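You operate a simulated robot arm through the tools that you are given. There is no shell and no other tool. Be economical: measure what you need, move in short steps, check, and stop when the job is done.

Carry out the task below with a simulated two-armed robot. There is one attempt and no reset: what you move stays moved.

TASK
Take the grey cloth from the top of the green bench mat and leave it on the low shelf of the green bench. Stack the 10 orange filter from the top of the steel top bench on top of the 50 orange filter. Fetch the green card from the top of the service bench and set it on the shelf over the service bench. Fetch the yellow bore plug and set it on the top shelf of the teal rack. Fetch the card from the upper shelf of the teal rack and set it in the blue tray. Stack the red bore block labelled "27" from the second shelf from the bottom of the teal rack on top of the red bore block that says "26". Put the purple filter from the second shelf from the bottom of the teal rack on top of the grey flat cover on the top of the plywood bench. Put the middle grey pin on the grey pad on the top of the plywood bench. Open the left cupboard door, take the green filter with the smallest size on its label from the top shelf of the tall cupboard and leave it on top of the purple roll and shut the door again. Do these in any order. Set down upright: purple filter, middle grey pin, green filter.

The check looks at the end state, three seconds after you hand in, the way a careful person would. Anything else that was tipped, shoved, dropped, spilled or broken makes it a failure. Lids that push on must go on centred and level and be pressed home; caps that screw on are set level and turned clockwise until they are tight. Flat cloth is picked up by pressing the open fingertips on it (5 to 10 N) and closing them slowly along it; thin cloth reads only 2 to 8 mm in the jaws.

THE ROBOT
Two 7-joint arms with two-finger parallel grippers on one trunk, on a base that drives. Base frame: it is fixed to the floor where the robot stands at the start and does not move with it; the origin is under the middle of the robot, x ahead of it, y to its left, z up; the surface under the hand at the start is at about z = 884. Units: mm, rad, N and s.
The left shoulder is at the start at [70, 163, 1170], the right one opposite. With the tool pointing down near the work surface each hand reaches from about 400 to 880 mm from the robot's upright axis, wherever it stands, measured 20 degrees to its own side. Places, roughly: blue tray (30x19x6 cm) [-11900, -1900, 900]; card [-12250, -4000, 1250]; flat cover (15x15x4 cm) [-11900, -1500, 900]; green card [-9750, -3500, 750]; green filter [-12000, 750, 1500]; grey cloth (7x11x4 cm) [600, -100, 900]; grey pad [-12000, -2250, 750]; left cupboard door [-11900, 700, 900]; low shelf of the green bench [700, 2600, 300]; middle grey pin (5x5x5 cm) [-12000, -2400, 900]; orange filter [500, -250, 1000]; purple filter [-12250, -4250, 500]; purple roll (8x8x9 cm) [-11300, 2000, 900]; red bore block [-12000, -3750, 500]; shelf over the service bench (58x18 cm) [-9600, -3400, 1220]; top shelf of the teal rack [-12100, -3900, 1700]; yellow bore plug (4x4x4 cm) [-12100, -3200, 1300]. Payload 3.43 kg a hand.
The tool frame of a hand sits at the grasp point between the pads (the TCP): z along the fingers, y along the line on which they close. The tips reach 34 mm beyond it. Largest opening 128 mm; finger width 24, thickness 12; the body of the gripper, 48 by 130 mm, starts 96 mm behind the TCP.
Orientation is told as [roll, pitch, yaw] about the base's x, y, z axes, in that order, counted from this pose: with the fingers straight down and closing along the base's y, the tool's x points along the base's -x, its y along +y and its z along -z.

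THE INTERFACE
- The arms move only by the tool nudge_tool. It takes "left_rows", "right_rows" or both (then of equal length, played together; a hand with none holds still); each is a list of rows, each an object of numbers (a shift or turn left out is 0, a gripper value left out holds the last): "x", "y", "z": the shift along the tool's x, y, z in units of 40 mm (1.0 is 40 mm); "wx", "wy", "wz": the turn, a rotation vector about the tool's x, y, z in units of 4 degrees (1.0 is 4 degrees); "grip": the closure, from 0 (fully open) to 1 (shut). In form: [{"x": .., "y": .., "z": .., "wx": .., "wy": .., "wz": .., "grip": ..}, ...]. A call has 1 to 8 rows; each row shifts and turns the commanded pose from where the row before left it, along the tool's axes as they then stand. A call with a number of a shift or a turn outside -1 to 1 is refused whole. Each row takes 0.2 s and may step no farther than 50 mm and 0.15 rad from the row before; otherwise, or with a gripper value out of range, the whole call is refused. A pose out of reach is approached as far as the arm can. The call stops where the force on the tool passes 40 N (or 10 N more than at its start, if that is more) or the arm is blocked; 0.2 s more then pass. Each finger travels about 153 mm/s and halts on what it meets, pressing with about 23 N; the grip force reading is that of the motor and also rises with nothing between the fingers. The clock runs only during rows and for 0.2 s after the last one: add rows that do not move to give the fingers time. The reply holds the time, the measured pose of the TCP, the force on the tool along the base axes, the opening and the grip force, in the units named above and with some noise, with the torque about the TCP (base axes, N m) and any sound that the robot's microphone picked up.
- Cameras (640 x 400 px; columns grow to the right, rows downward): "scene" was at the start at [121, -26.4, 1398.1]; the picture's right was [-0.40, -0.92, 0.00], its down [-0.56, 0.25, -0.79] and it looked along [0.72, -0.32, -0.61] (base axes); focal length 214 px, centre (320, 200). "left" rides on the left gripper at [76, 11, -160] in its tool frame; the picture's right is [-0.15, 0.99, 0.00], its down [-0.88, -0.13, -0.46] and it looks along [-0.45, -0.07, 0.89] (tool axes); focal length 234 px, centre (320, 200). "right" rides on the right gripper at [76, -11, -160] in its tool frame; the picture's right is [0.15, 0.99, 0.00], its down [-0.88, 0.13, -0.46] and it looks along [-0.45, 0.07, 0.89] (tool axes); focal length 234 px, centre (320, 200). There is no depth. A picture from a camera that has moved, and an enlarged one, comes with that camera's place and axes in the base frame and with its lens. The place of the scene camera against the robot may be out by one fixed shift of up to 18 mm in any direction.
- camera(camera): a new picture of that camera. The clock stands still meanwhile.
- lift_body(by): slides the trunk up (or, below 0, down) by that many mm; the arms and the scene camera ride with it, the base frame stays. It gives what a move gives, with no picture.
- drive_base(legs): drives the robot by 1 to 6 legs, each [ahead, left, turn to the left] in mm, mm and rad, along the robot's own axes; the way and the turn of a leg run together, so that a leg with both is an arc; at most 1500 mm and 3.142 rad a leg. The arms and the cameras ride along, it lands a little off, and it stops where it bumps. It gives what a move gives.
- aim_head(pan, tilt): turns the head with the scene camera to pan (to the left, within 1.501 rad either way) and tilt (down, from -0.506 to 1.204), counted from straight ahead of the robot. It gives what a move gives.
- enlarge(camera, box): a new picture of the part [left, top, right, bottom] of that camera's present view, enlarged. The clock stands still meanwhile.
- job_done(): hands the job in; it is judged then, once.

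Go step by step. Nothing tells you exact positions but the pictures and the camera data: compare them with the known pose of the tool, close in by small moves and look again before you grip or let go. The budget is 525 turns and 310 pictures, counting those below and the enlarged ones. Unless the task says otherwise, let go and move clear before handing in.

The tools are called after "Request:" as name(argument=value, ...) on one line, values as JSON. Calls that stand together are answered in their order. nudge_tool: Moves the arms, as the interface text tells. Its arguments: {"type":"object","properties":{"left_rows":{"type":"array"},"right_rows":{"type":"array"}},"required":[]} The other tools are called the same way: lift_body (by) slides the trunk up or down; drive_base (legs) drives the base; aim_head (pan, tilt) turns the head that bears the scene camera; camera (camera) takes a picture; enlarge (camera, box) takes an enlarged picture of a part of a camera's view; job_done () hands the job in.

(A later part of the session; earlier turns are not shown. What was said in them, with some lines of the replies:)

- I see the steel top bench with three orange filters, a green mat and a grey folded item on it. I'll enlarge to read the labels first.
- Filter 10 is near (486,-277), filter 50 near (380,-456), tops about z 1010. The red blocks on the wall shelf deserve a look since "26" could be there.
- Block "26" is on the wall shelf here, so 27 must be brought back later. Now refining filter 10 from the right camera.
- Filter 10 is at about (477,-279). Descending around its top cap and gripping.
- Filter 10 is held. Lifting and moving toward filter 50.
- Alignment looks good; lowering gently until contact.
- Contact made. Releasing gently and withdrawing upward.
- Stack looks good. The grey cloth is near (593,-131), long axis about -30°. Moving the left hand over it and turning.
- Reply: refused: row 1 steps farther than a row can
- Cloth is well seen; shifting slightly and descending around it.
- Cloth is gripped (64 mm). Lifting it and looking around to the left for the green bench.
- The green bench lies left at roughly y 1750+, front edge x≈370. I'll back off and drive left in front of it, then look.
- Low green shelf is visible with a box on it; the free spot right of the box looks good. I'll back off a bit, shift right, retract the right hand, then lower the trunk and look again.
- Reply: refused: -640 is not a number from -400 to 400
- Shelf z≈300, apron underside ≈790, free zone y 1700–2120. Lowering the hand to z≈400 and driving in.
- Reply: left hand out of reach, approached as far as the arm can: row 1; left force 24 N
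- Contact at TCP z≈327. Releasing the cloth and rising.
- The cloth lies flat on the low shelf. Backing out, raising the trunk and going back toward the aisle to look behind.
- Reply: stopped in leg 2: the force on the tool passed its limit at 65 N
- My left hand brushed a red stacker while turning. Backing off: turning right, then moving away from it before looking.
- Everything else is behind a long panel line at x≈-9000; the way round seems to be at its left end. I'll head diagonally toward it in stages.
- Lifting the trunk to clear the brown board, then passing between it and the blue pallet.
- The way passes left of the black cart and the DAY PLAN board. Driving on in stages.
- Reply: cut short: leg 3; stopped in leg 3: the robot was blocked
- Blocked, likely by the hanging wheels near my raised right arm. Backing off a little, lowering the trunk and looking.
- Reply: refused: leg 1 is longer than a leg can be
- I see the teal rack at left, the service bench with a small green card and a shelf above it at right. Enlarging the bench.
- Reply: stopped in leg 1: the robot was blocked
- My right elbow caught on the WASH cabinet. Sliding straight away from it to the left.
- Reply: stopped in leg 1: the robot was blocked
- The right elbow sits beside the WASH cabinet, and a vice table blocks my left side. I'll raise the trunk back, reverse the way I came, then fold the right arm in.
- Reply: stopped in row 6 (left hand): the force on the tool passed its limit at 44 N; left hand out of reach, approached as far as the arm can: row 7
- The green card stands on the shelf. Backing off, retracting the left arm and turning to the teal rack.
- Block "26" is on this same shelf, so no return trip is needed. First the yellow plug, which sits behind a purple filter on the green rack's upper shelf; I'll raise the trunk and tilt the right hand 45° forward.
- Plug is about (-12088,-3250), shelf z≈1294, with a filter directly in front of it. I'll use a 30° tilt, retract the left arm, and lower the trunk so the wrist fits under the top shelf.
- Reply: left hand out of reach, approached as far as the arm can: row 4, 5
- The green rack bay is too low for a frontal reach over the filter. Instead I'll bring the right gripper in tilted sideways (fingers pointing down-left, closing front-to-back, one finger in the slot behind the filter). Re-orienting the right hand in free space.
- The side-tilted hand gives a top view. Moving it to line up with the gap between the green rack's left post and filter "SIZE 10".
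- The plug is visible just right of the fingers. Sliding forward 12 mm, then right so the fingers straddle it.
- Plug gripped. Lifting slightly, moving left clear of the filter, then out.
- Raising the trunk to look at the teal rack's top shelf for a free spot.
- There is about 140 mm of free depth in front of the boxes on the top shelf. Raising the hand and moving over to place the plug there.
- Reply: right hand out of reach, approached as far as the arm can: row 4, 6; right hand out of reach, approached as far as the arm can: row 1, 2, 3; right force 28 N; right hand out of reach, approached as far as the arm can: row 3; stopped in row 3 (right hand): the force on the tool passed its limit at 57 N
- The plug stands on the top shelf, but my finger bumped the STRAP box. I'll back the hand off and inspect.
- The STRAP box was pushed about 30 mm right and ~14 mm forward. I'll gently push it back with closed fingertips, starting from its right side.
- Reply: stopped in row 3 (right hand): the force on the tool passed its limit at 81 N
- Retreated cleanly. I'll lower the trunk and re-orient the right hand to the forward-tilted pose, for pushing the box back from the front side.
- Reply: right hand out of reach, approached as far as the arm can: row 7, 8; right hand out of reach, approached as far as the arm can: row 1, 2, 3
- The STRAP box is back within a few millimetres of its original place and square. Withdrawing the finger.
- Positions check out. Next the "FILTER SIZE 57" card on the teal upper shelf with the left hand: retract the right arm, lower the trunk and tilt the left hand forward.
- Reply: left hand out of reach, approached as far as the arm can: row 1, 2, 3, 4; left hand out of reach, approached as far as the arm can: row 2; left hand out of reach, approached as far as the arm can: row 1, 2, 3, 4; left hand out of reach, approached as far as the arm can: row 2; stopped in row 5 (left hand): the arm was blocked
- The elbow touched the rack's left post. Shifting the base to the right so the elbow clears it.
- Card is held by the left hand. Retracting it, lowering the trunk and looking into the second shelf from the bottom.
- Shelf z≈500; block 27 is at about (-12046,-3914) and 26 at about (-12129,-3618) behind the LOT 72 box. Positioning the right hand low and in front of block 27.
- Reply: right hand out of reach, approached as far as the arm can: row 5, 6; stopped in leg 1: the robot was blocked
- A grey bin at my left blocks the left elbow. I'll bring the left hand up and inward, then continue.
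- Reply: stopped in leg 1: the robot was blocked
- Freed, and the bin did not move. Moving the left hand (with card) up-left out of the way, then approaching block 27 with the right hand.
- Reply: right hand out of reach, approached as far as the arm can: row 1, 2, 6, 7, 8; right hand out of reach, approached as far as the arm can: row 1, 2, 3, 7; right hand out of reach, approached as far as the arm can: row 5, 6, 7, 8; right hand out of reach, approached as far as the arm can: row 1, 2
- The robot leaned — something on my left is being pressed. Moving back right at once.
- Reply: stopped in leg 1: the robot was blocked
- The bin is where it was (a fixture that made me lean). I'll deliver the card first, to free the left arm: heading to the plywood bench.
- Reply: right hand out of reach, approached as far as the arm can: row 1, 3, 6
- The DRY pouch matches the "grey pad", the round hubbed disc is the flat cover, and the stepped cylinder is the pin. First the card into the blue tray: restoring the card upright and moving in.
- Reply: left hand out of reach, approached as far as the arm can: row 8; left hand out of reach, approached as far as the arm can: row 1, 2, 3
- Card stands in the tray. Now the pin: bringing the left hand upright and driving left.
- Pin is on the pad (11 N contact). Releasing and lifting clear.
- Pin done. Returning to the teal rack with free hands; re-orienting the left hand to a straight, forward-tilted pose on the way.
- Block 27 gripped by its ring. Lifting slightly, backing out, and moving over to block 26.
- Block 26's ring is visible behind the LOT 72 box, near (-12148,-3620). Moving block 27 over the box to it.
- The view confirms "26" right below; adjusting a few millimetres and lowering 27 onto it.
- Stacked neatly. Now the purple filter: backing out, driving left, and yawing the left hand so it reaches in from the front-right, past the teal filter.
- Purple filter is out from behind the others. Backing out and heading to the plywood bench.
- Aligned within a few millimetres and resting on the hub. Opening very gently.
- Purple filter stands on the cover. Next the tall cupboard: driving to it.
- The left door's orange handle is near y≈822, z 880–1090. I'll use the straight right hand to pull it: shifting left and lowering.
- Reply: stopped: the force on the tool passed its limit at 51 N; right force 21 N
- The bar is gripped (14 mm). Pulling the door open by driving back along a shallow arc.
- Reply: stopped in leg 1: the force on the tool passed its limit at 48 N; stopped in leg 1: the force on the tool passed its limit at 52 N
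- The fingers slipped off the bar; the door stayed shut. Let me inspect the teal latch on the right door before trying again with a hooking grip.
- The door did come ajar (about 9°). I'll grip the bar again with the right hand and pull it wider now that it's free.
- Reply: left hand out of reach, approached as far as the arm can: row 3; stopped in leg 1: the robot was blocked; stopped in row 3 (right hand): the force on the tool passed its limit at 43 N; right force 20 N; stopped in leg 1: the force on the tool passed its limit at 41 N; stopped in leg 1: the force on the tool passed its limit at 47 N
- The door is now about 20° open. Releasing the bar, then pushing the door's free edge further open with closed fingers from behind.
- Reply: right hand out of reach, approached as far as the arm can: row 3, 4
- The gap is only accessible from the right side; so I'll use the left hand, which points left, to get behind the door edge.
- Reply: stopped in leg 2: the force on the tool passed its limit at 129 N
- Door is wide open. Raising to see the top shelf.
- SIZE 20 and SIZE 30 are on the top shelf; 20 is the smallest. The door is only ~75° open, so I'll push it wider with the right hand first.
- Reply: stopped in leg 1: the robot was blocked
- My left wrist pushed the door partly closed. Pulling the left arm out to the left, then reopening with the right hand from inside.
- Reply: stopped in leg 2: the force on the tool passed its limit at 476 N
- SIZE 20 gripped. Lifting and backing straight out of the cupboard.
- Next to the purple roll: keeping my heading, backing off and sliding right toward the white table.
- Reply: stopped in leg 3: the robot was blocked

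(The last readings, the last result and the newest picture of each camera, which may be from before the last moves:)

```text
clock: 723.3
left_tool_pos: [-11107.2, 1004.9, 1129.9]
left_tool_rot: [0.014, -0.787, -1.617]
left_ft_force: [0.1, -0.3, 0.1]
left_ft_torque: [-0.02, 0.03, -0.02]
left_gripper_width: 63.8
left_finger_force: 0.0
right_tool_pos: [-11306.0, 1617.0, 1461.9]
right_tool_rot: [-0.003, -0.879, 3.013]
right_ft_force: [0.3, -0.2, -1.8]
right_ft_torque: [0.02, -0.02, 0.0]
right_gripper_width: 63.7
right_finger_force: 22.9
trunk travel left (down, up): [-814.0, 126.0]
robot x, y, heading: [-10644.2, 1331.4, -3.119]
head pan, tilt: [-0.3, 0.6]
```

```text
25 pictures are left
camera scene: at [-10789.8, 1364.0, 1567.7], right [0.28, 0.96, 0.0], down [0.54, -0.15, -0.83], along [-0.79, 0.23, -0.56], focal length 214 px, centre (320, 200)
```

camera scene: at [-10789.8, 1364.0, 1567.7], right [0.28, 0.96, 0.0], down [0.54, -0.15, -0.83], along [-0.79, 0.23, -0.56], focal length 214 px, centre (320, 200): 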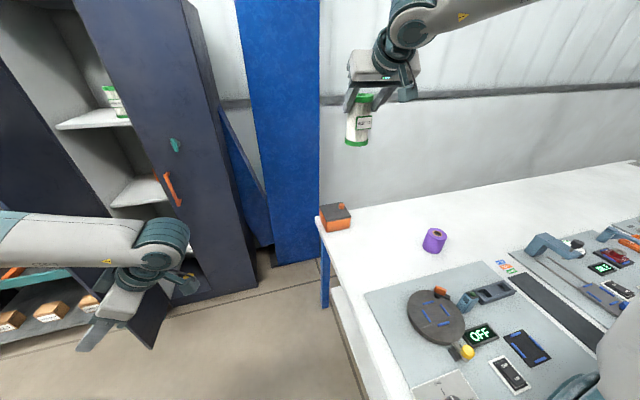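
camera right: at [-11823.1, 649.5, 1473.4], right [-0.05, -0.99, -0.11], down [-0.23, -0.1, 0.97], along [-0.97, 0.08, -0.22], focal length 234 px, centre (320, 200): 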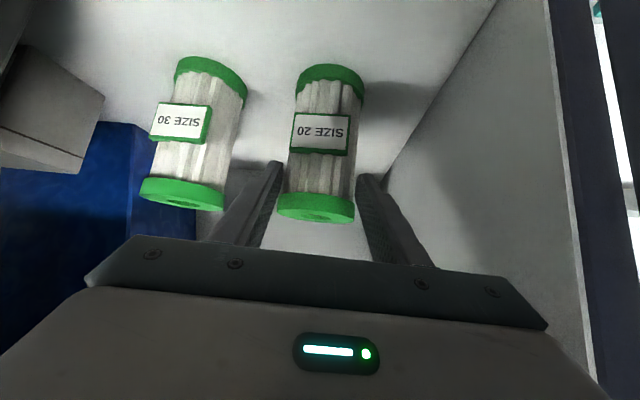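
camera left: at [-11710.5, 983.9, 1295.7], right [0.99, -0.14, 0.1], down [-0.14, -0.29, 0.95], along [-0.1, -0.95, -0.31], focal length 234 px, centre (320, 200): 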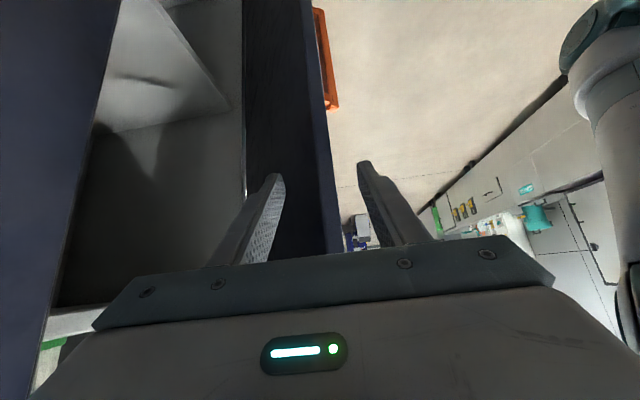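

Request:
drive_base(legs=[[0, 130, 0], [0, 0, -1.58]])

Request:
drive_base(legs=[[0, 760, 0]])

Request:
aim_head(pan=-0.15, tilt=0.6)

Request:
camera(camera="scene")

```text
clock: 728.3
left_tool_pos: [-10996.6, 1647.5, 1131.2]
left_tool_rot: [0.012, -0.788, -3.133]
left_ft_force: [0.1, 0.4, 0.4]
left_ft_torque: [-0.02, 0.0, -0.01]
left_gripper_width: 64.0
left_finger_force: 0.2
right_tool_pos: [-10394.8, 1879.2, 1461.5]
right_tool_rot: [-0.001, -0.88, 1.494]
right_ft_force: [0.3, 0.0, -2.4]
right_ft_torque: [-0.06, -0.02, 0.02]
right_gripper_width: 63.7
right_finger_force: 23.4
trunk travel left (down, up): [-814.0, 126.0]
robot x, y, heading: [-10640.8, 1202.1, 1.645]
head pan, tilt: [-0.3, 0.6]
```

```text
clock: 732.3
left_tool_pos: [-11742.4, 1586.6, 1130.8]
left_tool_rot: [0.012, -0.791, -3.129]
left_ft_force: [-0.4, -1.0, 0.1]
left_ft_torque: [0.02, 0.0, 0.0]
left_gripper_width: 64.1
left_finger_force: 0.1
right_tool_pos: [-11141.6, 1821.8, 1461.1]
right_tool_rot: [0.0, -0.879, 1.497]
right_ft_force: [0.2, 0.5, -2.4]
right_ft_torque: [-0.02, -0.02, 0.04]
right_gripper_width: 63.6
right_finger_force: 23.6
trunk travel left (down, up): [-814.0, 126.0]
robot x, y, heading: [-11392.2, 1145.1, 1.655]
head pan, tilt: [-0.3, 0.6]
```

```text
clock: 733.0
left_tool_pos: [-11743.2, 1586.0, 1130.0]
left_tool_rot: [0.012, -0.79, -3.131]
left_ft_force: [0.5, 0.6, -0.1]
left_ft_torque: [-0.02, -0.01, -0.01]
left_gripper_width: 64.1
left_finger_force: 0.1
right_tool_pos: [-11142.0, 1821.6, 1461.9]
right_tool_rot: [-0.002, -0.879, 1.498]
right_ft_force: [0.3, 0.3, -1.5]
right_ft_torque: [-0.09, 0.02, 0.04]
right_gripper_width: 63.4
right_finger_force: 23.3
trunk travel left (down, up): [-814.0, 126.0]
robot x, y, heading: [-11390.3, 1142.1, 1.653]
head pan, tilt: [-0.15, 0.6]
```

```text
24 pictures are left
camera scene: at [-11395.8, 1292.6, 1567.6], right [1.0, -0.07, 0.0], down [-0.04, -0.56, -0.82], along [0.06, 0.82, -0.57], focal length 214 px, centre (320, 200)
```

scene: 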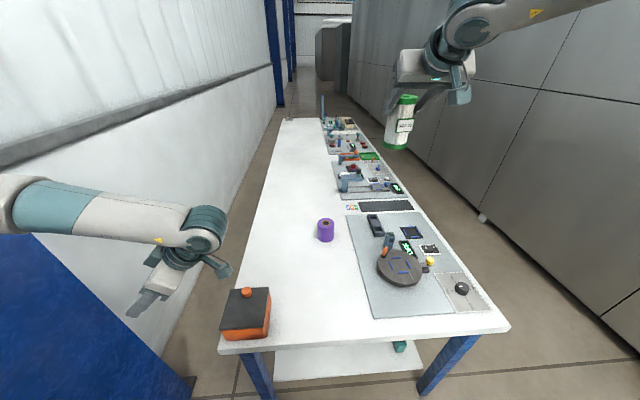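

Request:
nudge_tool(right_rows=[{"y": 0.9}, {"y": 0.9}, {"y": 0.9}, {"x": 0.766, "z": 0.643}, {"x": 0.766, "z": 0.643}, {"x": 0.766, "z": 0.643}, {"x": 0.766, "z": 0.643}, {"x": 0.766, "z": 0.643}])

Request:
drive_base(legs=[[0, 57, 0], [170, 0, 0]])

Request:
camera(camera="right")

Request:
camera(camera="scene")

```text
clock: 734.8
left_tool_pos: [-11743.9, 1587.1, 1130.2]
left_tool_rot: [0.012, -0.787, -3.132]
left_ft_force: [0.2, 0.7, -0.9]
left_ft_torque: [0.01, 0.02, 0.02]
left_gripper_width: 64.2
left_finger_force: 0.1
right_tool_pos: [-11248.3, 1830.8, 1260.6]
right_tool_rot: [0.002, -0.88, 1.495]
right_ft_force: [-0.3, 0.4, -3.0]
right_ft_torque: [-0.09, 0.01, -0.01]
right_gripper_width: 63.5
right_finger_force: 22.7
trunk travel left (down, up): [-814.0, 126.0]
robot x, y, heading: [-11386.9, 1145.1, 1.65]
head pan, tilt: [-0.15, 0.6]
```

```text
clock: 736.8
left_tool_pos: [-11813.9, 1749.3, 1131.5]
left_tool_rot: [0.011, -0.791, -3.126]
left_ft_force: [-0.6, -0.9, 0.4]
left_ft_torque: [0.01, 0.02, -0.01]
left_gripper_width: 63.9
left_finger_force: 0.0
right_tool_pos: [-11319.5, 1991.7, 1262.8]
right_tool_rot: [0.002, -0.881, 1.497]
right_ft_force: [-0.4, -0.6, -2.2]
right_ft_torque: [-0.04, 0.02, 0.05]
right_gripper_width: 63.3
right_finger_force: 22.9
trunk travel left (down, up): [-814.0, 126.0]
robot x, y, heading: [-11460.1, 1309.7, 1.65]
head pan, tilt: [-0.15, 0.6]
```

```text
23 pictures are left
camera right: at [-11320.3, 1820.9, 1304.5], right [-0.99, -0.02, -0.11], down [-0.11, 0.22, 0.97], along [0.0, 0.98, -0.22], focal length 234 px, centre (320, 200)
```

right: 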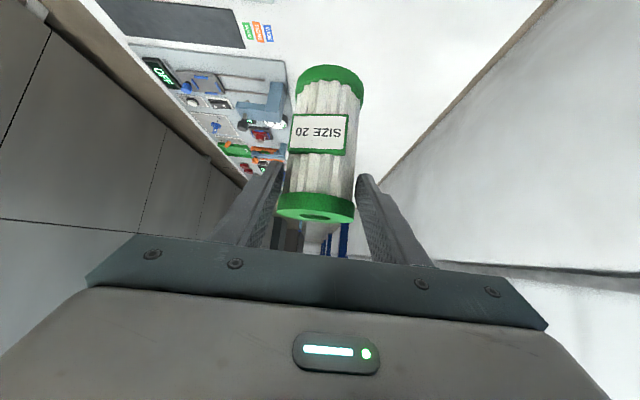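

```text
22 pictures are left
camera scene: at [-11465.1, 1453.4, 1568.0], right [1.0, -0.07, 0.0], down [-0.04, -0.56, -0.83], along [0.06, 0.82, -0.56], focal length 214 px, centre (320, 200)
```

scene: 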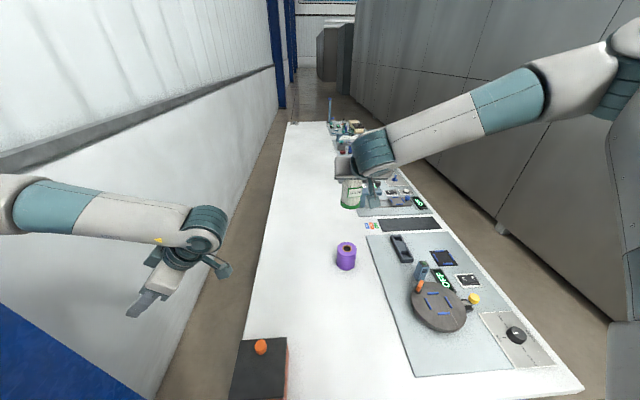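

Request:
nudge_tool(right_rows=[{"x": 0.766, "z": 0.643}, {"x": 0.766, "z": 0.643}, {"x": 0.766, "z": 0.643}, {"x": 0.6, "z": 0.5}, {}])

Request:
camera(camera="right")

Request:
enlarge(camera="scene", box=[300, 180, 400, 290])

```text
clock: 738.0
left_tool_pos: [-11815.7, 1750.2, 1130.5]
left_tool_rot: [0.011, -0.789, -3.129]
left_ft_force: [-0.3, 0.2, -0.9]
left_ft_torque: [0.02, 0.01, -0.02]
left_gripper_width: 64.1
left_finger_force: 0.1
right_tool_pos: [-11304.1, 1992.6, 1119.7]
right_tool_rot: [0.001, -0.879, 1.501]
right_ft_force: [-0.1, -0.5, -2.5]
right_ft_torque: [-0.07, 0.0, 0.01]
right_gripper_width: 63.5
right_finger_force: 22.8
right hand out of reach, approached as far as the arm can: row 4
trunk travel left (down, up): [-814.0, 126.0]
robot x, y, heading: [-11458.4, 1309.1, 1.653]
head pan, tilt: [-0.15, 0.6]
```

```text
21 pictures are left
camera right: at [-11303.7, 1821.1, 1162.5], right [-0.99, -0.02, -0.11], down [-0.11, 0.22, 0.97], along [0.0, 0.98, -0.22], focal length 234 px, centre (320, 200)
```

right: 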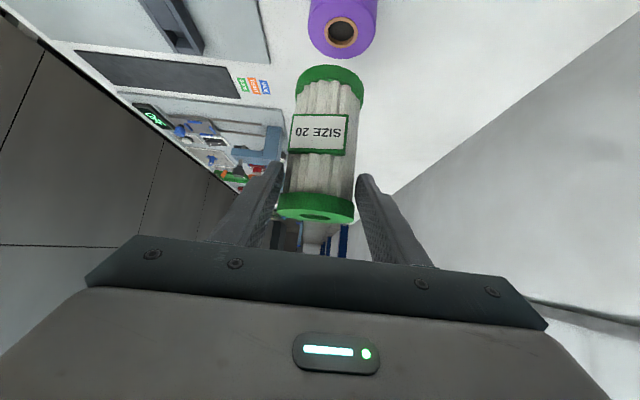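

```text
3.64 times, centred on (350, 235) of scene
camera zoom: at [-11466.2, 1456.6, 1567.6], right [1.0, -0.07, 0.0], down [-0.04, -0.56, -0.82], along [0.06, 0.82, -0.57], focal length 780 px, centre (211, 73)
```

zoom: 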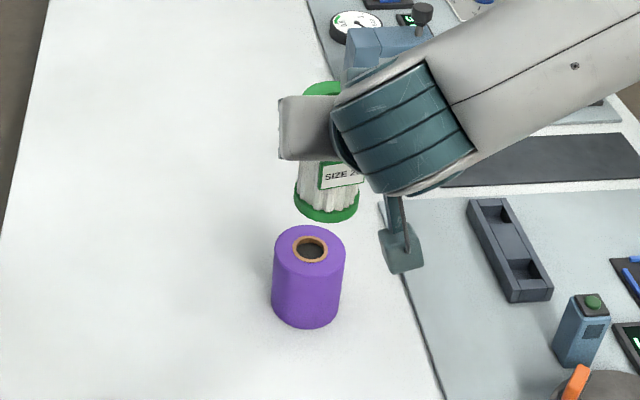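

Request:
drive_base(legs=[[25, 6, 0]])

Request:
lift_body(by=-55)

Request:
camera(camera="right")

Request:
enlarge(camera="scene", box=[300, 180, 400, 290])

```text
clock: 738.9
left_tool_pos: [-11819.8, 1768.2, 1134.3]
left_tool_rot: [0.005, -0.79, -3.124]
left_ft_force: [0.3, 0.3, 0.7]
left_ft_torque: [0.03, 0.01, -0.05]
left_gripper_width: 63.9
left_finger_force: 0.1
right_tool_pos: [-11309.0, 2011.0, 1122.7]
right_tool_rot: [0.005, -0.884, 1.494]
right_ft_force: [0.0, -0.6, -1.3]
right_ft_torque: [-0.07, 0.04, 0.03]
right_gripper_width: 63.3
right_finger_force: 22.9
trunk travel left (down, up): [-814.0, 126.0]
robot x, y, heading: [-11468.3, 1331.7, 1.653]
head pan, tilt: [-0.15, 0.6]
```

```text
clock: 739.8
left_tool_pos: [-11821.9, 1774.9, 1076.4]
left_tool_rot: [0.012, -0.788, -3.127]
left_ft_force: [-0.1, -0.1, -0.2]
left_ft_torque: [0.04, 0.0, 0.0]
left_gripper_width: 64.1
left_finger_force: 0.1
right_tool_pos: [-11310.6, 2014.8, 1065.5]
right_tool_rot: [0.002, -0.878, 1.499]
right_ft_force: [0.1, 0.3, -2.0]
right_ft_torque: [-0.06, 0.0, -0.01]
right_gripper_width: 63.2
right_finger_force: 23.1
trunk travel left (down, up): [-759.0, 181.0]
robot x, y, heading: [-11469.2, 1333.8, 1.649]
head pan, tilt: [-0.15, 0.6]
```

```text
19 pictures are left
camera right: at [-11311.2, 1845.0, 1107.8], right [-0.99, -0.02, -0.11], down [-0.11, 0.22, 0.97], along [0.0, 0.98, -0.22], focal length 234 px, centre (320, 200)
```

right: 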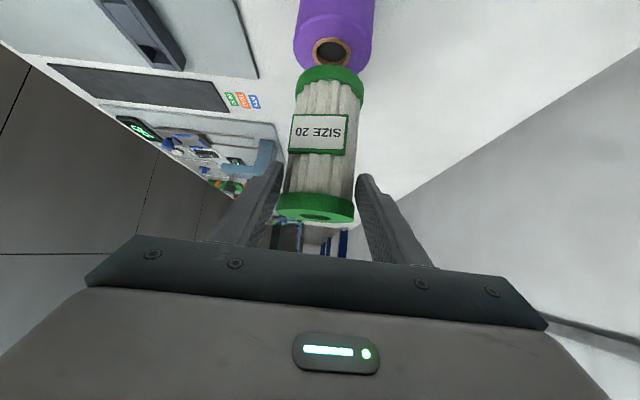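

```text
3.64 times, centred on (350, 235) of scene
camera zoom: at [-11473.8, 1480.7, 1512.6], right [1.0, -0.07, 0.0], down [-0.04, -0.56, -0.82], along [0.06, 0.82, -0.57], focal length 780 px, centre (211, 73)
```

zoom: 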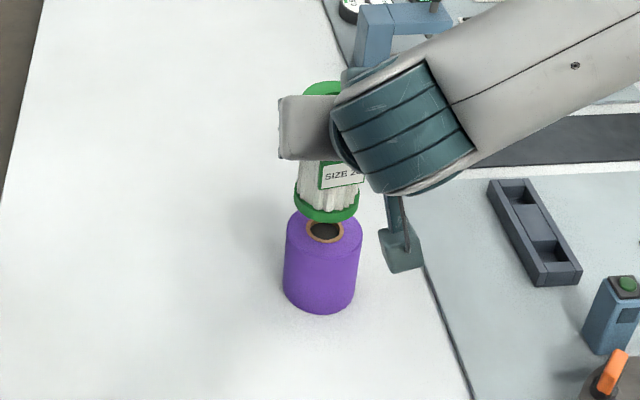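

Request:
lift_body(by=-24)

Request:
nudge_tool(right_rows=[{"x": 0.08, "z": 0.06}, {"x": 0.06, "z": 0.05}, {}])

Request:
enlarge(camera="scene", box=[300, 180, 400, 290])

```text
clock: 740.5
left_tool_pos: [-11821.5, 1774.7, 1052.4]
left_tool_rot: [0.01, -0.788, -3.129]
left_ft_force: [0.4, -0.8, 0.7]
left_ft_torque: [0.02, 0.01, 0.02]
left_gripper_width: 63.7
left_finger_force: 0.0
right_tool_pos: [-11310.8, 2014.8, 1042.6]
right_tool_rot: [0.003, -0.878, 1.499]
right_ft_force: [-0.1, -0.3, -1.3]
right_ft_torque: [-0.04, 0.0, -0.01]
right_gripper_width: 63.4
right_finger_force: 22.7
trunk travel left (down, up): [-735.0, 205.0]
robot x, y, heading: [-11467.7, 1330.8, 1.651]
head pan, tilt: [-0.15, 0.6]
```

```text
clock: 741.3
left_tool_pos: [-11823.6, 1775.2, 1052.7]
left_tool_rot: [0.011, -0.789, -3.13]
left_ft_force: [-0.3, 0.5, 1.0]
left_ft_torque: [0.05, 0.01, 0.02]
left_gripper_width: 64.0
left_finger_force: 0.1
right_tool_pos: [-11307.3, 2015.0, 1035.5]
right_tool_rot: [0.003, -0.875, 1.5]
right_ft_force: [0.3, 0.7, -1.4]
right_ft_torque: [-0.09, -0.03, 0.01]
right_gripper_width: 63.4
right_finger_force: 22.5
right hand out of reach, approached as far as the arm can: row 2
trunk travel left (down, up): [-735.0, 205.0]
robot x, y, heading: [-11469.7, 1334.4, 1.652]
head pan, tilt: [-0.15, 0.6]
```

```text
3.64 times, centred on (350, 235) of scene
camera zoom: at [-11473.8, 1480.8, 1488.6], right [1.0, -0.07, 0.0], down [-0.04, -0.56, -0.82], along [0.06, 0.82, -0.57], focal length 780 px, centre (211, 73)
```

zoom: 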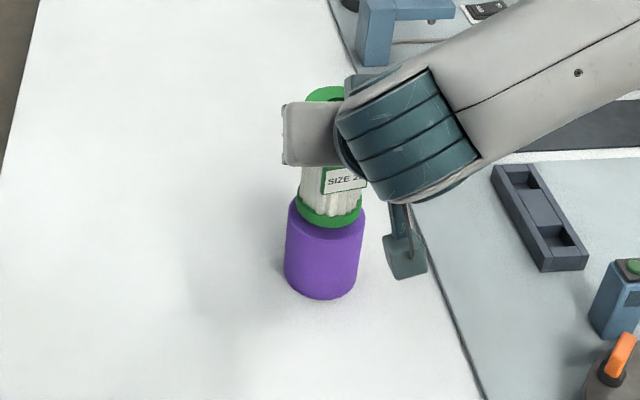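

Request:
lift_body(by=-4)

Request:
lift_body(by=-3)

```text
clock: 741.8
left_tool_pos: [-11823.6, 1774.5, 1048.2]
left_tool_rot: [0.012, -0.788, -3.128]
left_ft_force: [1.1, -0.4, 0.1]
left_ft_torque: [0.03, -0.02, 0.0]
left_gripper_width: 64.2
left_finger_force: 0.0
right_tool_pos: [-11307.4, 2014.9, 1031.8]
right_tool_rot: [0.005, -0.876, 1.5]
right_ft_force: [-0.9, 0.1, -2.1]
right_ft_torque: [-0.06, -0.01, -0.01]
right_gripper_width: 63.6
right_finger_force: 22.9
trunk travel left (down, up): [-731.0, 209.0]
robot x, y, heading: [-11469.7, 1331.7, 1.652]
head pan, tilt: [-0.15, 0.6]
```

```text
clock: 742.4
left_tool_pos: [-11821.7, 1774.8, 1045.2]
left_tool_rot: [0.012, -0.789, -3.129]
left_ft_force: [0.1, 0.3, -0.6]
left_ft_torque: [0.01, -0.01, -0.01]
left_gripper_width: 63.9
left_finger_force: 0.1
right_tool_pos: [-11307.4, 2015.0, 1028.3]
right_tool_rot: [0.004, -0.877, 1.499]
right_ft_force: [-0.3, -0.4, -1.5]
right_ft_torque: [-0.04, 0.02, 0.01]
right_gripper_width: 63.3
right_finger_force: 23.2
trunk travel left (down, up): [-728.0, 212.0]
robot x, y, heading: [-11467.3, 1332.9, 1.65]
head pan, tilt: [-0.15, 0.6]
```

Request:
lift_body(by=-3)

Request:
lift_body(by=-3)

Request:
lift_body(by=-2)

```text
clock: 742.9
left_tool_pos: [-11822.7, 1775.0, 1041.1]
left_tool_rot: [0.012, -0.79, -3.128]
left_ft_force: [0.5, 0.2, 0.0]
left_ft_torque: [0.0, -0.03, -0.02]
left_gripper_width: 63.9
left_finger_force: 0.1
right_tool_pos: [-11307.0, 2014.5, 1025.4]
right_tool_rot: [0.005, -0.878, 1.497]
right_ft_force: [0.0, -1.3, -2.8]
right_ft_torque: [-0.07, 0.0, 0.0]
right_gripper_width: 62.9
right_finger_force: 23.0
trunk travel left (down, up): [-725.0, 215.0]
robot x, y, heading: [-11467.0, 1335.7, 1.651]
head pan, tilt: [-0.15, 0.6]
```

```text
clock: 743.4
left_tool_pos: [-11821.5, 1773.8, 1038.4]
left_tool_rot: [0.013, -0.789, -3.129]
left_ft_force: [-0.1, 0.5, 0.1]
left_ft_torque: [0.01, -0.01, 0.02]
left_gripper_width: 64.0
left_finger_force: 0.1
right_tool_pos: [-11308.3, 2015.3, 1022.4]
right_tool_rot: [0.007, -0.876, 1.498]
right_ft_force: [0.3, 0.1, -1.2]
right_ft_torque: [-0.03, 0.0, 0.03]
right_gripper_width: 63.4
right_finger_force: 23.0
trunk travel left (down, up): [-722.0, 218.0]
robot x, y, heading: [-11466.9, 1334.4, 1.652]
head pan, tilt: [-0.15, 0.6]
```

```text
clock: 743.9
left_tool_pos: [-11822.0, 1774.5, 1037.4]
left_tool_rot: [0.01, -0.79, -3.129]
left_ft_force: [0.8, 0.8, 0.3]
left_ft_torque: [-0.02, 0.03, -0.06]
left_gripper_width: 63.8
left_finger_force: 0.1
right_tool_pos: [-11308.7, 2014.7, 1021.8]
right_tool_rot: [0.005, -0.877, 1.499]
right_ft_force: [1.3, 0.3, 1.7]
right_ft_torque: [0.04, -0.11, -0.01]
right_gripper_width: 63.5
right_finger_force: 23.2
trunk travel left (down, up): [-720.0, 220.0]
robot x, y, heading: [-11468.3, 1335.7, 1.655]
head pan, tilt: [-0.15, 0.6]
```

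Request:
lift_body(by=-1)

Request:
camera(camera="right")

```text
clock: 744.4
left_tool_pos: [-11822.1, 1772.9, 1035.7]
left_tool_rot: [0.01, -0.788, -3.13]
left_ft_force: [-0.1, 0.1, 0.6]
left_ft_torque: [-0.01, -0.01, -0.02]
left_gripper_width: 64.1
left_finger_force: 0.0
right_tool_pos: [-11307.7, 2013.9, 1021.4]
right_tool_rot: [0.006, -0.88, 1.497]
right_ft_force: [-0.3, 0.5, 7.9]
right_ft_torque: [0.13, -0.33, -0.04]
right_gripper_width: 63.1
right_finger_force: 22.8
trunk travel left (down, up): [-719.0, 221.0]
robot x, y, heading: [-11466.6, 1336.5, 1.649]
head pan, tilt: [-0.15, 0.6]
```

```text
16 pictures are left
camera right: at [-11308.0, 1843.7, 1063.5], right [-0.99, -0.02, -0.11], down [-0.11, 0.22, 0.97], along [0.0, 0.98, -0.22], focal length 234 px, centre (320, 200)
```

right: 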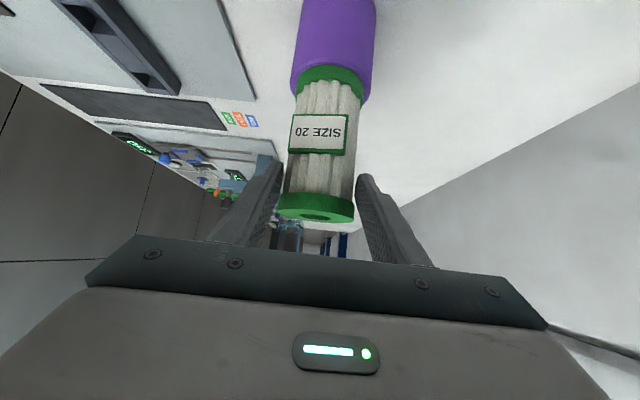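

Filter rests centred on the roll. Releasing gently and withdrawing.

Request:
nudge_tool(right_rows=[{"grip": 0.48}, {"grip": 0.46}, {"grip": 0.42}, {"grip": 0.36}, {"grip": 0.3}, {}])

Request:
nudge_tool(right_rows=[{"z": -0.4}, {"z": -0.8}, {"z": -1}, {"z": -1}, {"z": -1}, {"z": -1}, {}])

Request:
enlarge(camera="scene", box=[290, 160, 410, 290])

```text
clock: 745.8
left_tool_pos: [-11822.6, 1772.9, 1036.6]
left_tool_rot: [0.013, -0.788, -3.129]
left_ft_force: [-0.5, -0.2, 0.3]
left_ft_torque: [-0.04, -0.04, -0.01]
left_gripper_width: 63.9
left_finger_force: 0.0
right_tool_pos: [-11307.5, 2014.9, 1019.4]
right_tool_rot: [0.006, -0.876, 1.499]
right_ft_force: [0.4, -0.3, 0.0]
right_ft_torque: [0.04, -0.01, 0.0]
right_gripper_width: 89.5
right_finger_force: 0.1
trunk travel left (down, up): [-719.0, 221.0]
robot x, y, heading: [-11471.1, 1335.0, 1.646]
head pan, tilt: [-0.15, 0.6]
```

```text
clock: 747.4
left_tool_pos: [-11822.4, 1775.0, 1035.7]
left_tool_rot: [0.012, -0.788, -3.13]
left_ft_force: [-0.8, -0.2, -0.2]
left_ft_torque: [-0.01, 0.0, -0.01]
left_gripper_width: 64.3
left_finger_force: 0.1
right_tool_pos: [-11330.2, 1888.1, 1163.2]
right_tool_rot: [0.005, -0.875, 1.501]
right_ft_force: [1.2, 0.2, 0.4]
right_ft_torque: [-0.02, 0.01, 0.03]
right_gripper_width: 89.5
right_finger_force: 0.1
right hand out of reach, approached as far as the arm can: row 5, 6
trunk travel left (down, up): [-719.0, 221.0]
robot x, y, heading: [-11468.1, 1332.8, 1.648]
head pan, tilt: [-0.15, 0.6]
```

```text
3.08 times, centred on (350, 225) of scene
camera zoom: at [-11473.5, 1480.7, 1472.6], right [1.0, -0.07, 0.0], down [-0.04, -0.56, -0.82], along [0.06, 0.82, -0.57], focal length 660 px, centre (228, 123)
```

zoom: 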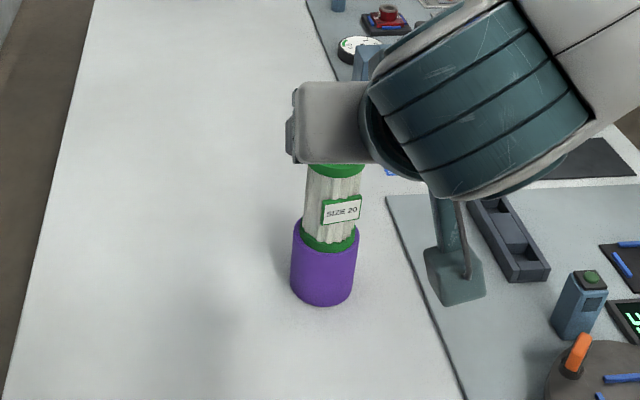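

The green filter stands on the roll. Now returning to shut the cupboard door, keeping clear while turning.

Request:
drive_base(legs=[[-350, 0, 0], [0, -560, 0], [0, 0, 1.49]])

Request:
nudge_tool(right_rows=[{"grip": 1}, {}, {}])

Request:
aim_head(pan=0.2, tilt=0.3)

Request:
camera(camera="scene")

```text
clock: 756.2
left_tool_pos: [-11335.7, 717.1, 1035.3]
left_tool_rot: [0.009, -0.788, -1.648]
left_ft_force: [0.6, -0.2, 0.4]
left_ft_torque: [0.01, 0.01, -0.01]
left_gripper_width: 64.0
left_finger_force: 0.0
right_tool_pos: [-11403.7, 1216.1, 1163.0]
right_tool_rot: [0.004, -0.876, 2.98]
right_ft_force: [-0.5, 0.0, -0.1]
right_ft_torque: [0.0, 0.0, -0.01]
right_gripper_width: 89.5
right_finger_force: 0.0
trunk travel left (down, up): [-719.0, 221.0]
robot x, y, heading: [-10864.3, 1031.5, 3.134]
head pan, tilt: [-0.15, 0.6]
```

```text
clock: 757.0
left_tool_pos: [-11336.1, 716.7, 1036.1]
left_tool_rot: [0.01, -0.789, -1.647]
left_ft_force: [-1.1, -0.7, 0.0]
left_ft_torque: [0.03, -0.01, 0.0]
left_gripper_width: 64.0
left_finger_force: 0.0
right_tool_pos: [-11404.5, 1216.6, 1163.4]
right_tool_rot: [0.005, -0.875, 2.979]
right_ft_force: [0.3, -0.2, 0.1]
right_ft_torque: [-0.01, 0.0, 0.02]
right_gripper_width: 0.0
right_finger_force: 22.6
trunk travel left (down, up): [-719.0, 221.0]
robot x, y, heading: [-10866.4, 1032.1, 3.131]
head pan, tilt: [-0.15, 0.6]
```

```text
clock: 757.8
left_tool_pos: [-11336.3, 716.5, 1035.7]
left_tool_rot: [0.012, -0.788, -1.646]
left_ft_force: [-0.5, 1.1, -0.8]
left_ft_torque: [0.0, 0.03, 0.0]
left_gripper_width: 64.0
left_finger_force: 0.0
right_tool_pos: [-11404.0, 1217.4, 1163.0]
right_tool_rot: [0.004, -0.876, 2.979]
right_ft_force: [0.0, 0.7, -0.2]
right_ft_torque: [0.0, -0.01, -0.01]
right_gripper_width: 0.1
right_finger_force: 22.7
trunk travel left (down, up): [-719.0, 221.0]
robot x, y, heading: [-10869.9, 1032.0, 3.13]
head pan, tilt: [0.201, 0.3]
```

```text
14 pictures are left
camera scene: at [-11015.7, 1022.3, 1500.0], right [-0.19, 0.98, 0.0], down [0.29, 0.06, -0.95], along [-0.94, -0.18, -0.3], focal length 214 px, centre (320, 200)
```

scene: 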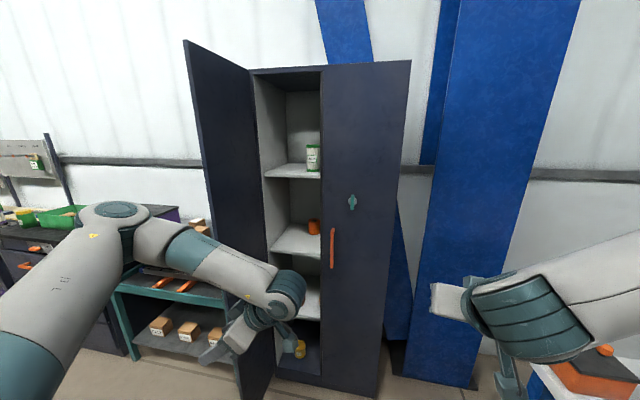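

Request:
drive_base(legs=[[0, 790, 0.008], [235, 0, 0]])

Request:
aim_head(pan=-0.4, tilt=0.35)

Request:
camera(camera="scene")

```text
clock: 763.5
left_tool_pos: [-11581.7, -76.5, 1036.6]
left_tool_rot: [0.011, -0.789, -1.657]
left_ft_force: [-0.1, -0.8, -0.9]
left_ft_torque: [0.0, 0.02, -0.02]
left_gripper_width: 64.2
left_finger_force: 0.1
right_tool_pos: [-11644.7, 425.3, 1162.5]
right_tool_rot: [0.003, -0.878, 2.968]
right_ft_force: [0.2, -0.8, -0.3]
right_ft_torque: [-0.01, -0.01, 0.0]
right_gripper_width: 0.1
right_finger_force: 22.8
trunk travel left (down, up): [-719.0, 221.0]
robot x, y, heading: [-11110.3, 234.5, 3.12]
head pan, tilt: [0.201, 0.3]
```

```text
clock: 764.5
left_tool_pos: [-11582.4, -76.6, 1036.7]
left_tool_rot: [0.011, -0.789, -1.658]
left_ft_force: [0.7, 0.1, 0.1]
left_ft_torque: [-0.01, -0.03, -0.01]
left_gripper_width: 64.2
left_finger_force: 0.0
right_tool_pos: [-11645.4, 425.1, 1162.5]
right_tool_rot: [0.002, -0.877, 2.969]
right_ft_force: [-0.2, 0.2, -0.1]
right_ft_torque: [0.04, -0.02, 0.0]
right_gripper_width: 0.0
right_finger_force: 22.9
trunk travel left (down, up): [-719.0, 221.0]
robot x, y, heading: [-11111.9, 234.3, 3.124]
head pan, tilt: [-0.4, 0.351]
```

```text
13 pictures are left
camera scene: at [-11251.7, 280.6, 1495.5], right [0.41, 0.91, 0.0], down [0.31, -0.14, -0.94], along [-0.86, 0.38, -0.34], focal length 214 px, centre (320, 200)
```

scene: 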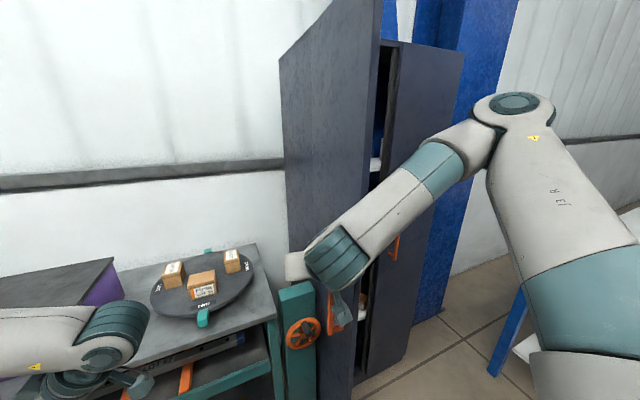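

Request:
drive_base(legs=[[0, -210, 0]])

Request:
drive_base(legs=[[100, -70, 0]])

Request:
camera(camera="scene")

```text
clock: 766.1
left_tool_pos: [-11578.9, 129.5, 1035.8]
left_tool_rot: [0.011, -0.79, -1.66]
left_ft_force: [-0.1, -0.7, -0.2]
left_ft_torque: [0.03, 0.01, -0.01]
left_gripper_width: 64.4
left_finger_force: 0.0
right_tool_pos: [-11639.7, 630.0, 1163.5]
right_tool_rot: [0.004, -0.875, 2.969]
right_ft_force: [0.4, 0.6, 0.2]
right_ft_torque: [0.0, -0.01, -0.01]
right_gripper_width: 0.0
right_finger_force: 22.9
trunk travel left (down, up): [-719.0, 221.0]
robot x, y, heading: [-11105.5, 439.9, 3.118]
head pan, tilt: [-0.4, 0.351]
```

```text
clock: 767.4
left_tool_pos: [-11674.7, 201.9, 1036.7]
left_tool_rot: [0.01, -0.789, -1.66]
left_ft_force: [0.5, 0.3, -0.8]
left_ft_torque: [0.02, 0.0, -0.05]
left_gripper_width: 64.1
left_finger_force: 0.0
right_tool_pos: [-11737.9, 703.7, 1163.0]
right_tool_rot: [0.004, -0.878, 2.968]
right_ft_force: [0.0, 0.2, 0.1]
right_ft_torque: [0.04, -0.01, 0.02]
right_gripper_width: 0.0
right_finger_force: 22.7
trunk travel left (down, up): [-719.0, 221.0]
robot x, y, heading: [-11205.7, 513.8, 3.122]
head pan, tilt: [-0.4, 0.351]
```

```text
12 pictures are left
camera scene: at [-11345.4, 558.0, 1495.5], right [0.41, 0.91, 0.0], down [0.31, -0.14, -0.94], along [-0.86, 0.38, -0.34], focal length 214 px, centre (320, 200)
```

scene: 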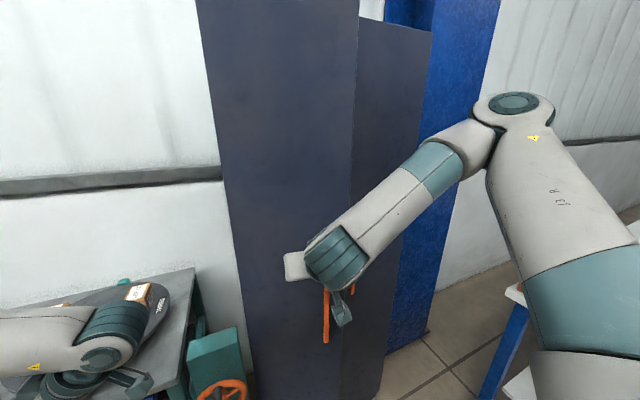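

Request:
lift_body(by=50)

Request:
drive_base(legs=[[70, -20, 0]])

Request:
drive_base(legs=[[50, 0, 0]])

Request:
camera(camera="scene")

```text
clock: 768.3
left_tool_pos: [-11676.7, 202.0, 1085.8]
left_tool_rot: [0.013, -0.789, -1.663]
left_ft_force: [0.4, -0.2, 0.6]
left_ft_torque: [-0.02, -0.02, 0.01]
left_gripper_width: 63.8
left_finger_force: 0.0
right_tool_pos: [-11739.1, 702.8, 1213.9]
right_tool_rot: [0.003, -0.877, 2.966]
right_ft_force: [-0.3, -0.8, -0.2]
right_ft_torque: [-0.01, 0.03, -0.01]
right_gripper_width: 0.0
right_finger_force: 23.1
trunk travel left (down, up): [-769.0, 171.0]
robot x, y, heading: [-11203.9, 510.3, 3.121]
head pan, tilt: [-0.4, 0.351]
```

```text
clock: 769.3
left_tool_pos: [-11738.7, 222.5, 1087.1]
left_tool_rot: [0.007, -0.789, -1.656]
left_ft_force: [1.0, 0.6, -0.1]
left_ft_torque: [0.03, 0.03, -0.05]
left_gripper_width: 63.9
left_finger_force: 0.0
right_tool_pos: [-11802.0, 723.5, 1215.0]
right_tool_rot: [0.003, -0.881, 2.97]
right_ft_force: [0.4, 0.2, -0.2]
right_ft_torque: [0.02, 0.02, -0.02]
right_gripper_width: 0.3
right_finger_force: 23.7
trunk travel left (down, up): [-769.0, 171.0]
robot x, y, heading: [-11267.6, 531.9, 3.125]
head pan, tilt: [-0.4, 0.351]
```

```text
clock: 770.4
left_tool_pos: [-11794.0, 225.5, 1086.2]
left_tool_rot: [0.014, -0.788, -1.661]
left_ft_force: [-0.1, -0.6, -1.6]
left_ft_torque: [0.0, 0.0, 0.02]
left_gripper_width: 64.1
left_finger_force: 0.1
right_tool_pos: [-11853.5, 725.5, 1212.4]
right_tool_rot: [-0.001, -0.874, 2.973]
right_ft_force: [0.4, 0.3, -0.6]
right_ft_torque: [-0.01, 0.03, 0.02]
right_gripper_width: 0.3
right_finger_force: 22.9
trunk travel left (down, up): [-769.0, 171.0]
robot x, y, heading: [-11319.9, 532.8, 3.123]
head pan, tilt: [-0.4, 0.351]
stopped in leg 1: the force on the tool passed its limit at 85 N (the readings are from after the stop); the commanded pose is now the measured one
```

```text
11 pictures are left
camera scene: at [-11464.4, 580.7, 1545.1], right [0.41, 0.91, 0.0], down [0.32, -0.14, -0.94], along [-0.86, 0.38, -0.34], focal length 214 px, centre (320, 200)
```

scene: 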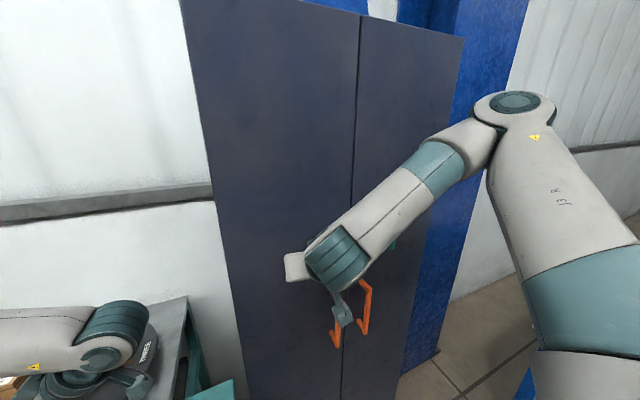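

Request:
drive_base(legs=[[-350, 0, 0]])

Request:
enlarge(camera="scene", box=[200, 60, 420, 280])

```text
clock: 772.6
left_tool_pos: [-11445.5, 216.1, 1084.8]
left_tool_rot: [0.012, -0.789, -1.658]
left_ft_force: [0.3, 0.3, -0.8]
left_ft_torque: [0.03, 0.01, -0.04]
left_gripper_width: 64.2
left_finger_force: 0.1
right_tool_pos: [-11506.2, 715.8, 1212.7]
right_tool_rot: [0.001, -0.874, 2.977]
right_ft_force: [0.2, -0.9, 0.1]
right_ft_torque: [0.0, -0.01, -0.03]
right_gripper_width: 0.0
right_finger_force: 23.0
trunk travel left (down, up): [-769.0, 171.0]
robot x, y, heading: [-10970.6, 522.9, 3.128]
head pan, tilt: [-0.4, 0.351]
```

```text
1.82 times, centred on (310, 170) of scene
camera zoom: at [-11116.3, 573.2, 1545.2], right [0.41, 0.91, 0.0], down [0.32, -0.14, -0.94], along [-0.86, 0.38, -0.34], focal length 390 px, centre (338, 254)
```

zoom: 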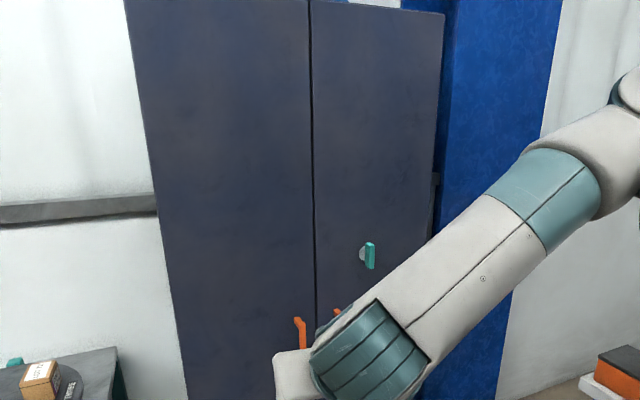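

Door is shut. A quick look back at the standing purple filter and the green filter before handing in.

Request:
aim_head(pan=1.1, tilt=0.25)

Request:
enlarge(camera="scene", box=[240, 100, 420, 240])

Request:
aim_head(pan=-1.35, tilt=0.35)

Request:
camera(camera="scene")

```text
clock: 774.2
left_tool_pos: [-11444.6, 216.5, 1085.3]
left_tool_rot: [0.013, -0.789, -1.658]
left_ft_force: [0.2, 0.6, -0.9]
left_ft_torque: [-0.04, 0.03, -0.01]
left_gripper_width: 64.1
left_finger_force: 0.1
right_tool_pos: [-11506.2, 716.4, 1215.9]
right_tool_rot: [-0.003, -0.878, 2.976]
right_ft_force: [-0.4, 1.0, -1.5]
right_ft_torque: [-0.01, -0.03, 0.0]
right_gripper_width: 0.2
right_finger_force: 23.5
trunk travel left (down, up): [-769.0, 171.0]
robot x, y, heading: [-10974.3, 525.8, 3.127]
head pan, tilt: [1.1, 0.25]
```

```text
2.86 times, centred on (330, 170) of scene
camera zoom: at [-11074.3, 453.1, 1554.8], right [-0.88, 0.47, 0.0], down [0.12, 0.22, -0.97], along [-0.46, -0.85, -0.25], focal length 613 px, centre (291, 286)
```

zoom: 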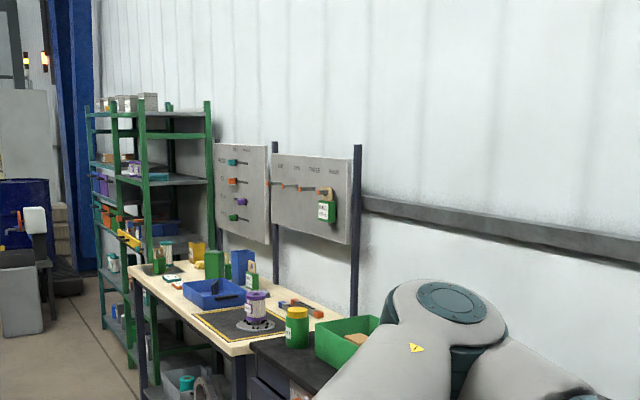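

```text
clock: 776.5
left_tool_pos: [-11444.9, 215.7, 1085.8]
left_tool_rot: [0.013, -0.79, -1.655]
left_ft_force: [1.3, 0.0, 0.4]
left_ft_torque: [0.01, 0.03, 0.01]
left_gripper_width: 64.0
left_finger_force: 0.1
right_tool_pos: [-11506.0, 717.5, 1213.8]
right_tool_rot: [0.001, -0.876, 2.974]
right_ft_force: [-0.7, -0.1, -0.8]
right_ft_torque: [-0.03, -0.03, 0.02]
right_gripper_width: 0.0
right_finger_force: 23.2
trunk travel left (down, up): [-769.0, 171.0]
robot x, y, heading: [-10973.8, 526.7, 3.123]
head pan, tilt: [-1.349, 0.351]
```

```text
8 pictures are left
camera scene: at [-11048.9, 626.6, 1545.4], right [0.98, 0.2, 0.0], down [0.07, -0.34, -0.94], along [-0.19, 0.92, -0.34], focal length 214 px, centre (320, 200)
```

scene: 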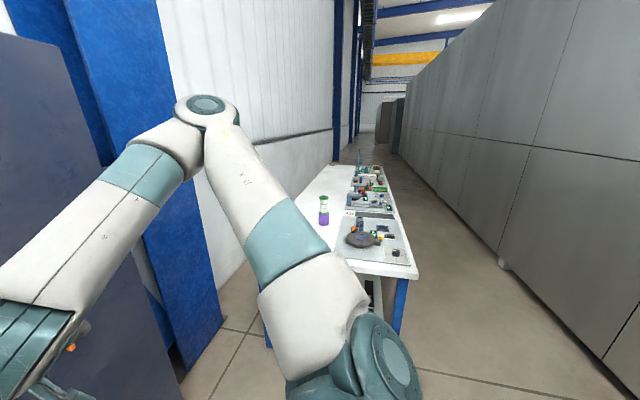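

Both filters are still upright, the cupboard is shut and the hands are clear, so I'm handing in.

Request:
job_done()

```text
The job is handed in.
```

I carried out all nine moves and handed the job in; when I last looked, everything I had placed was still standing where I left it.

Three things happened along the way that the check might pick up:

- **STRAP box (top shelf of the teal rack):** my finger knocked it about 3 cm sideways while I was placing the yellow bore plug. I pushed it back, and it now sits about 7 mm to the left of its original spot.
- **Grey bin beside the teal rack:** my left arm pressed hard against it twice. It measured in the same place after the first time and within about 2 cm after the second. I took it to be fixed.
- **Other bumps:** I hit the red stacker, the hanging wheels, the WASH cabinet and the cart beside the cupboard. I also pushed the left cupboard door hard against its stop. I saw nothing out of place afterwards, but I did not measure these.

The label "26" appears both on a block on the wall shelf over the steel bench and on a bore block on the teal rack. I stacked "27" on the rack one, because it is the same kind of block and is on the same shelf.

I took the grey "DRY 2 UNITS" pouch on the plywood bench to be the grey pad, because it matches the position you gave.
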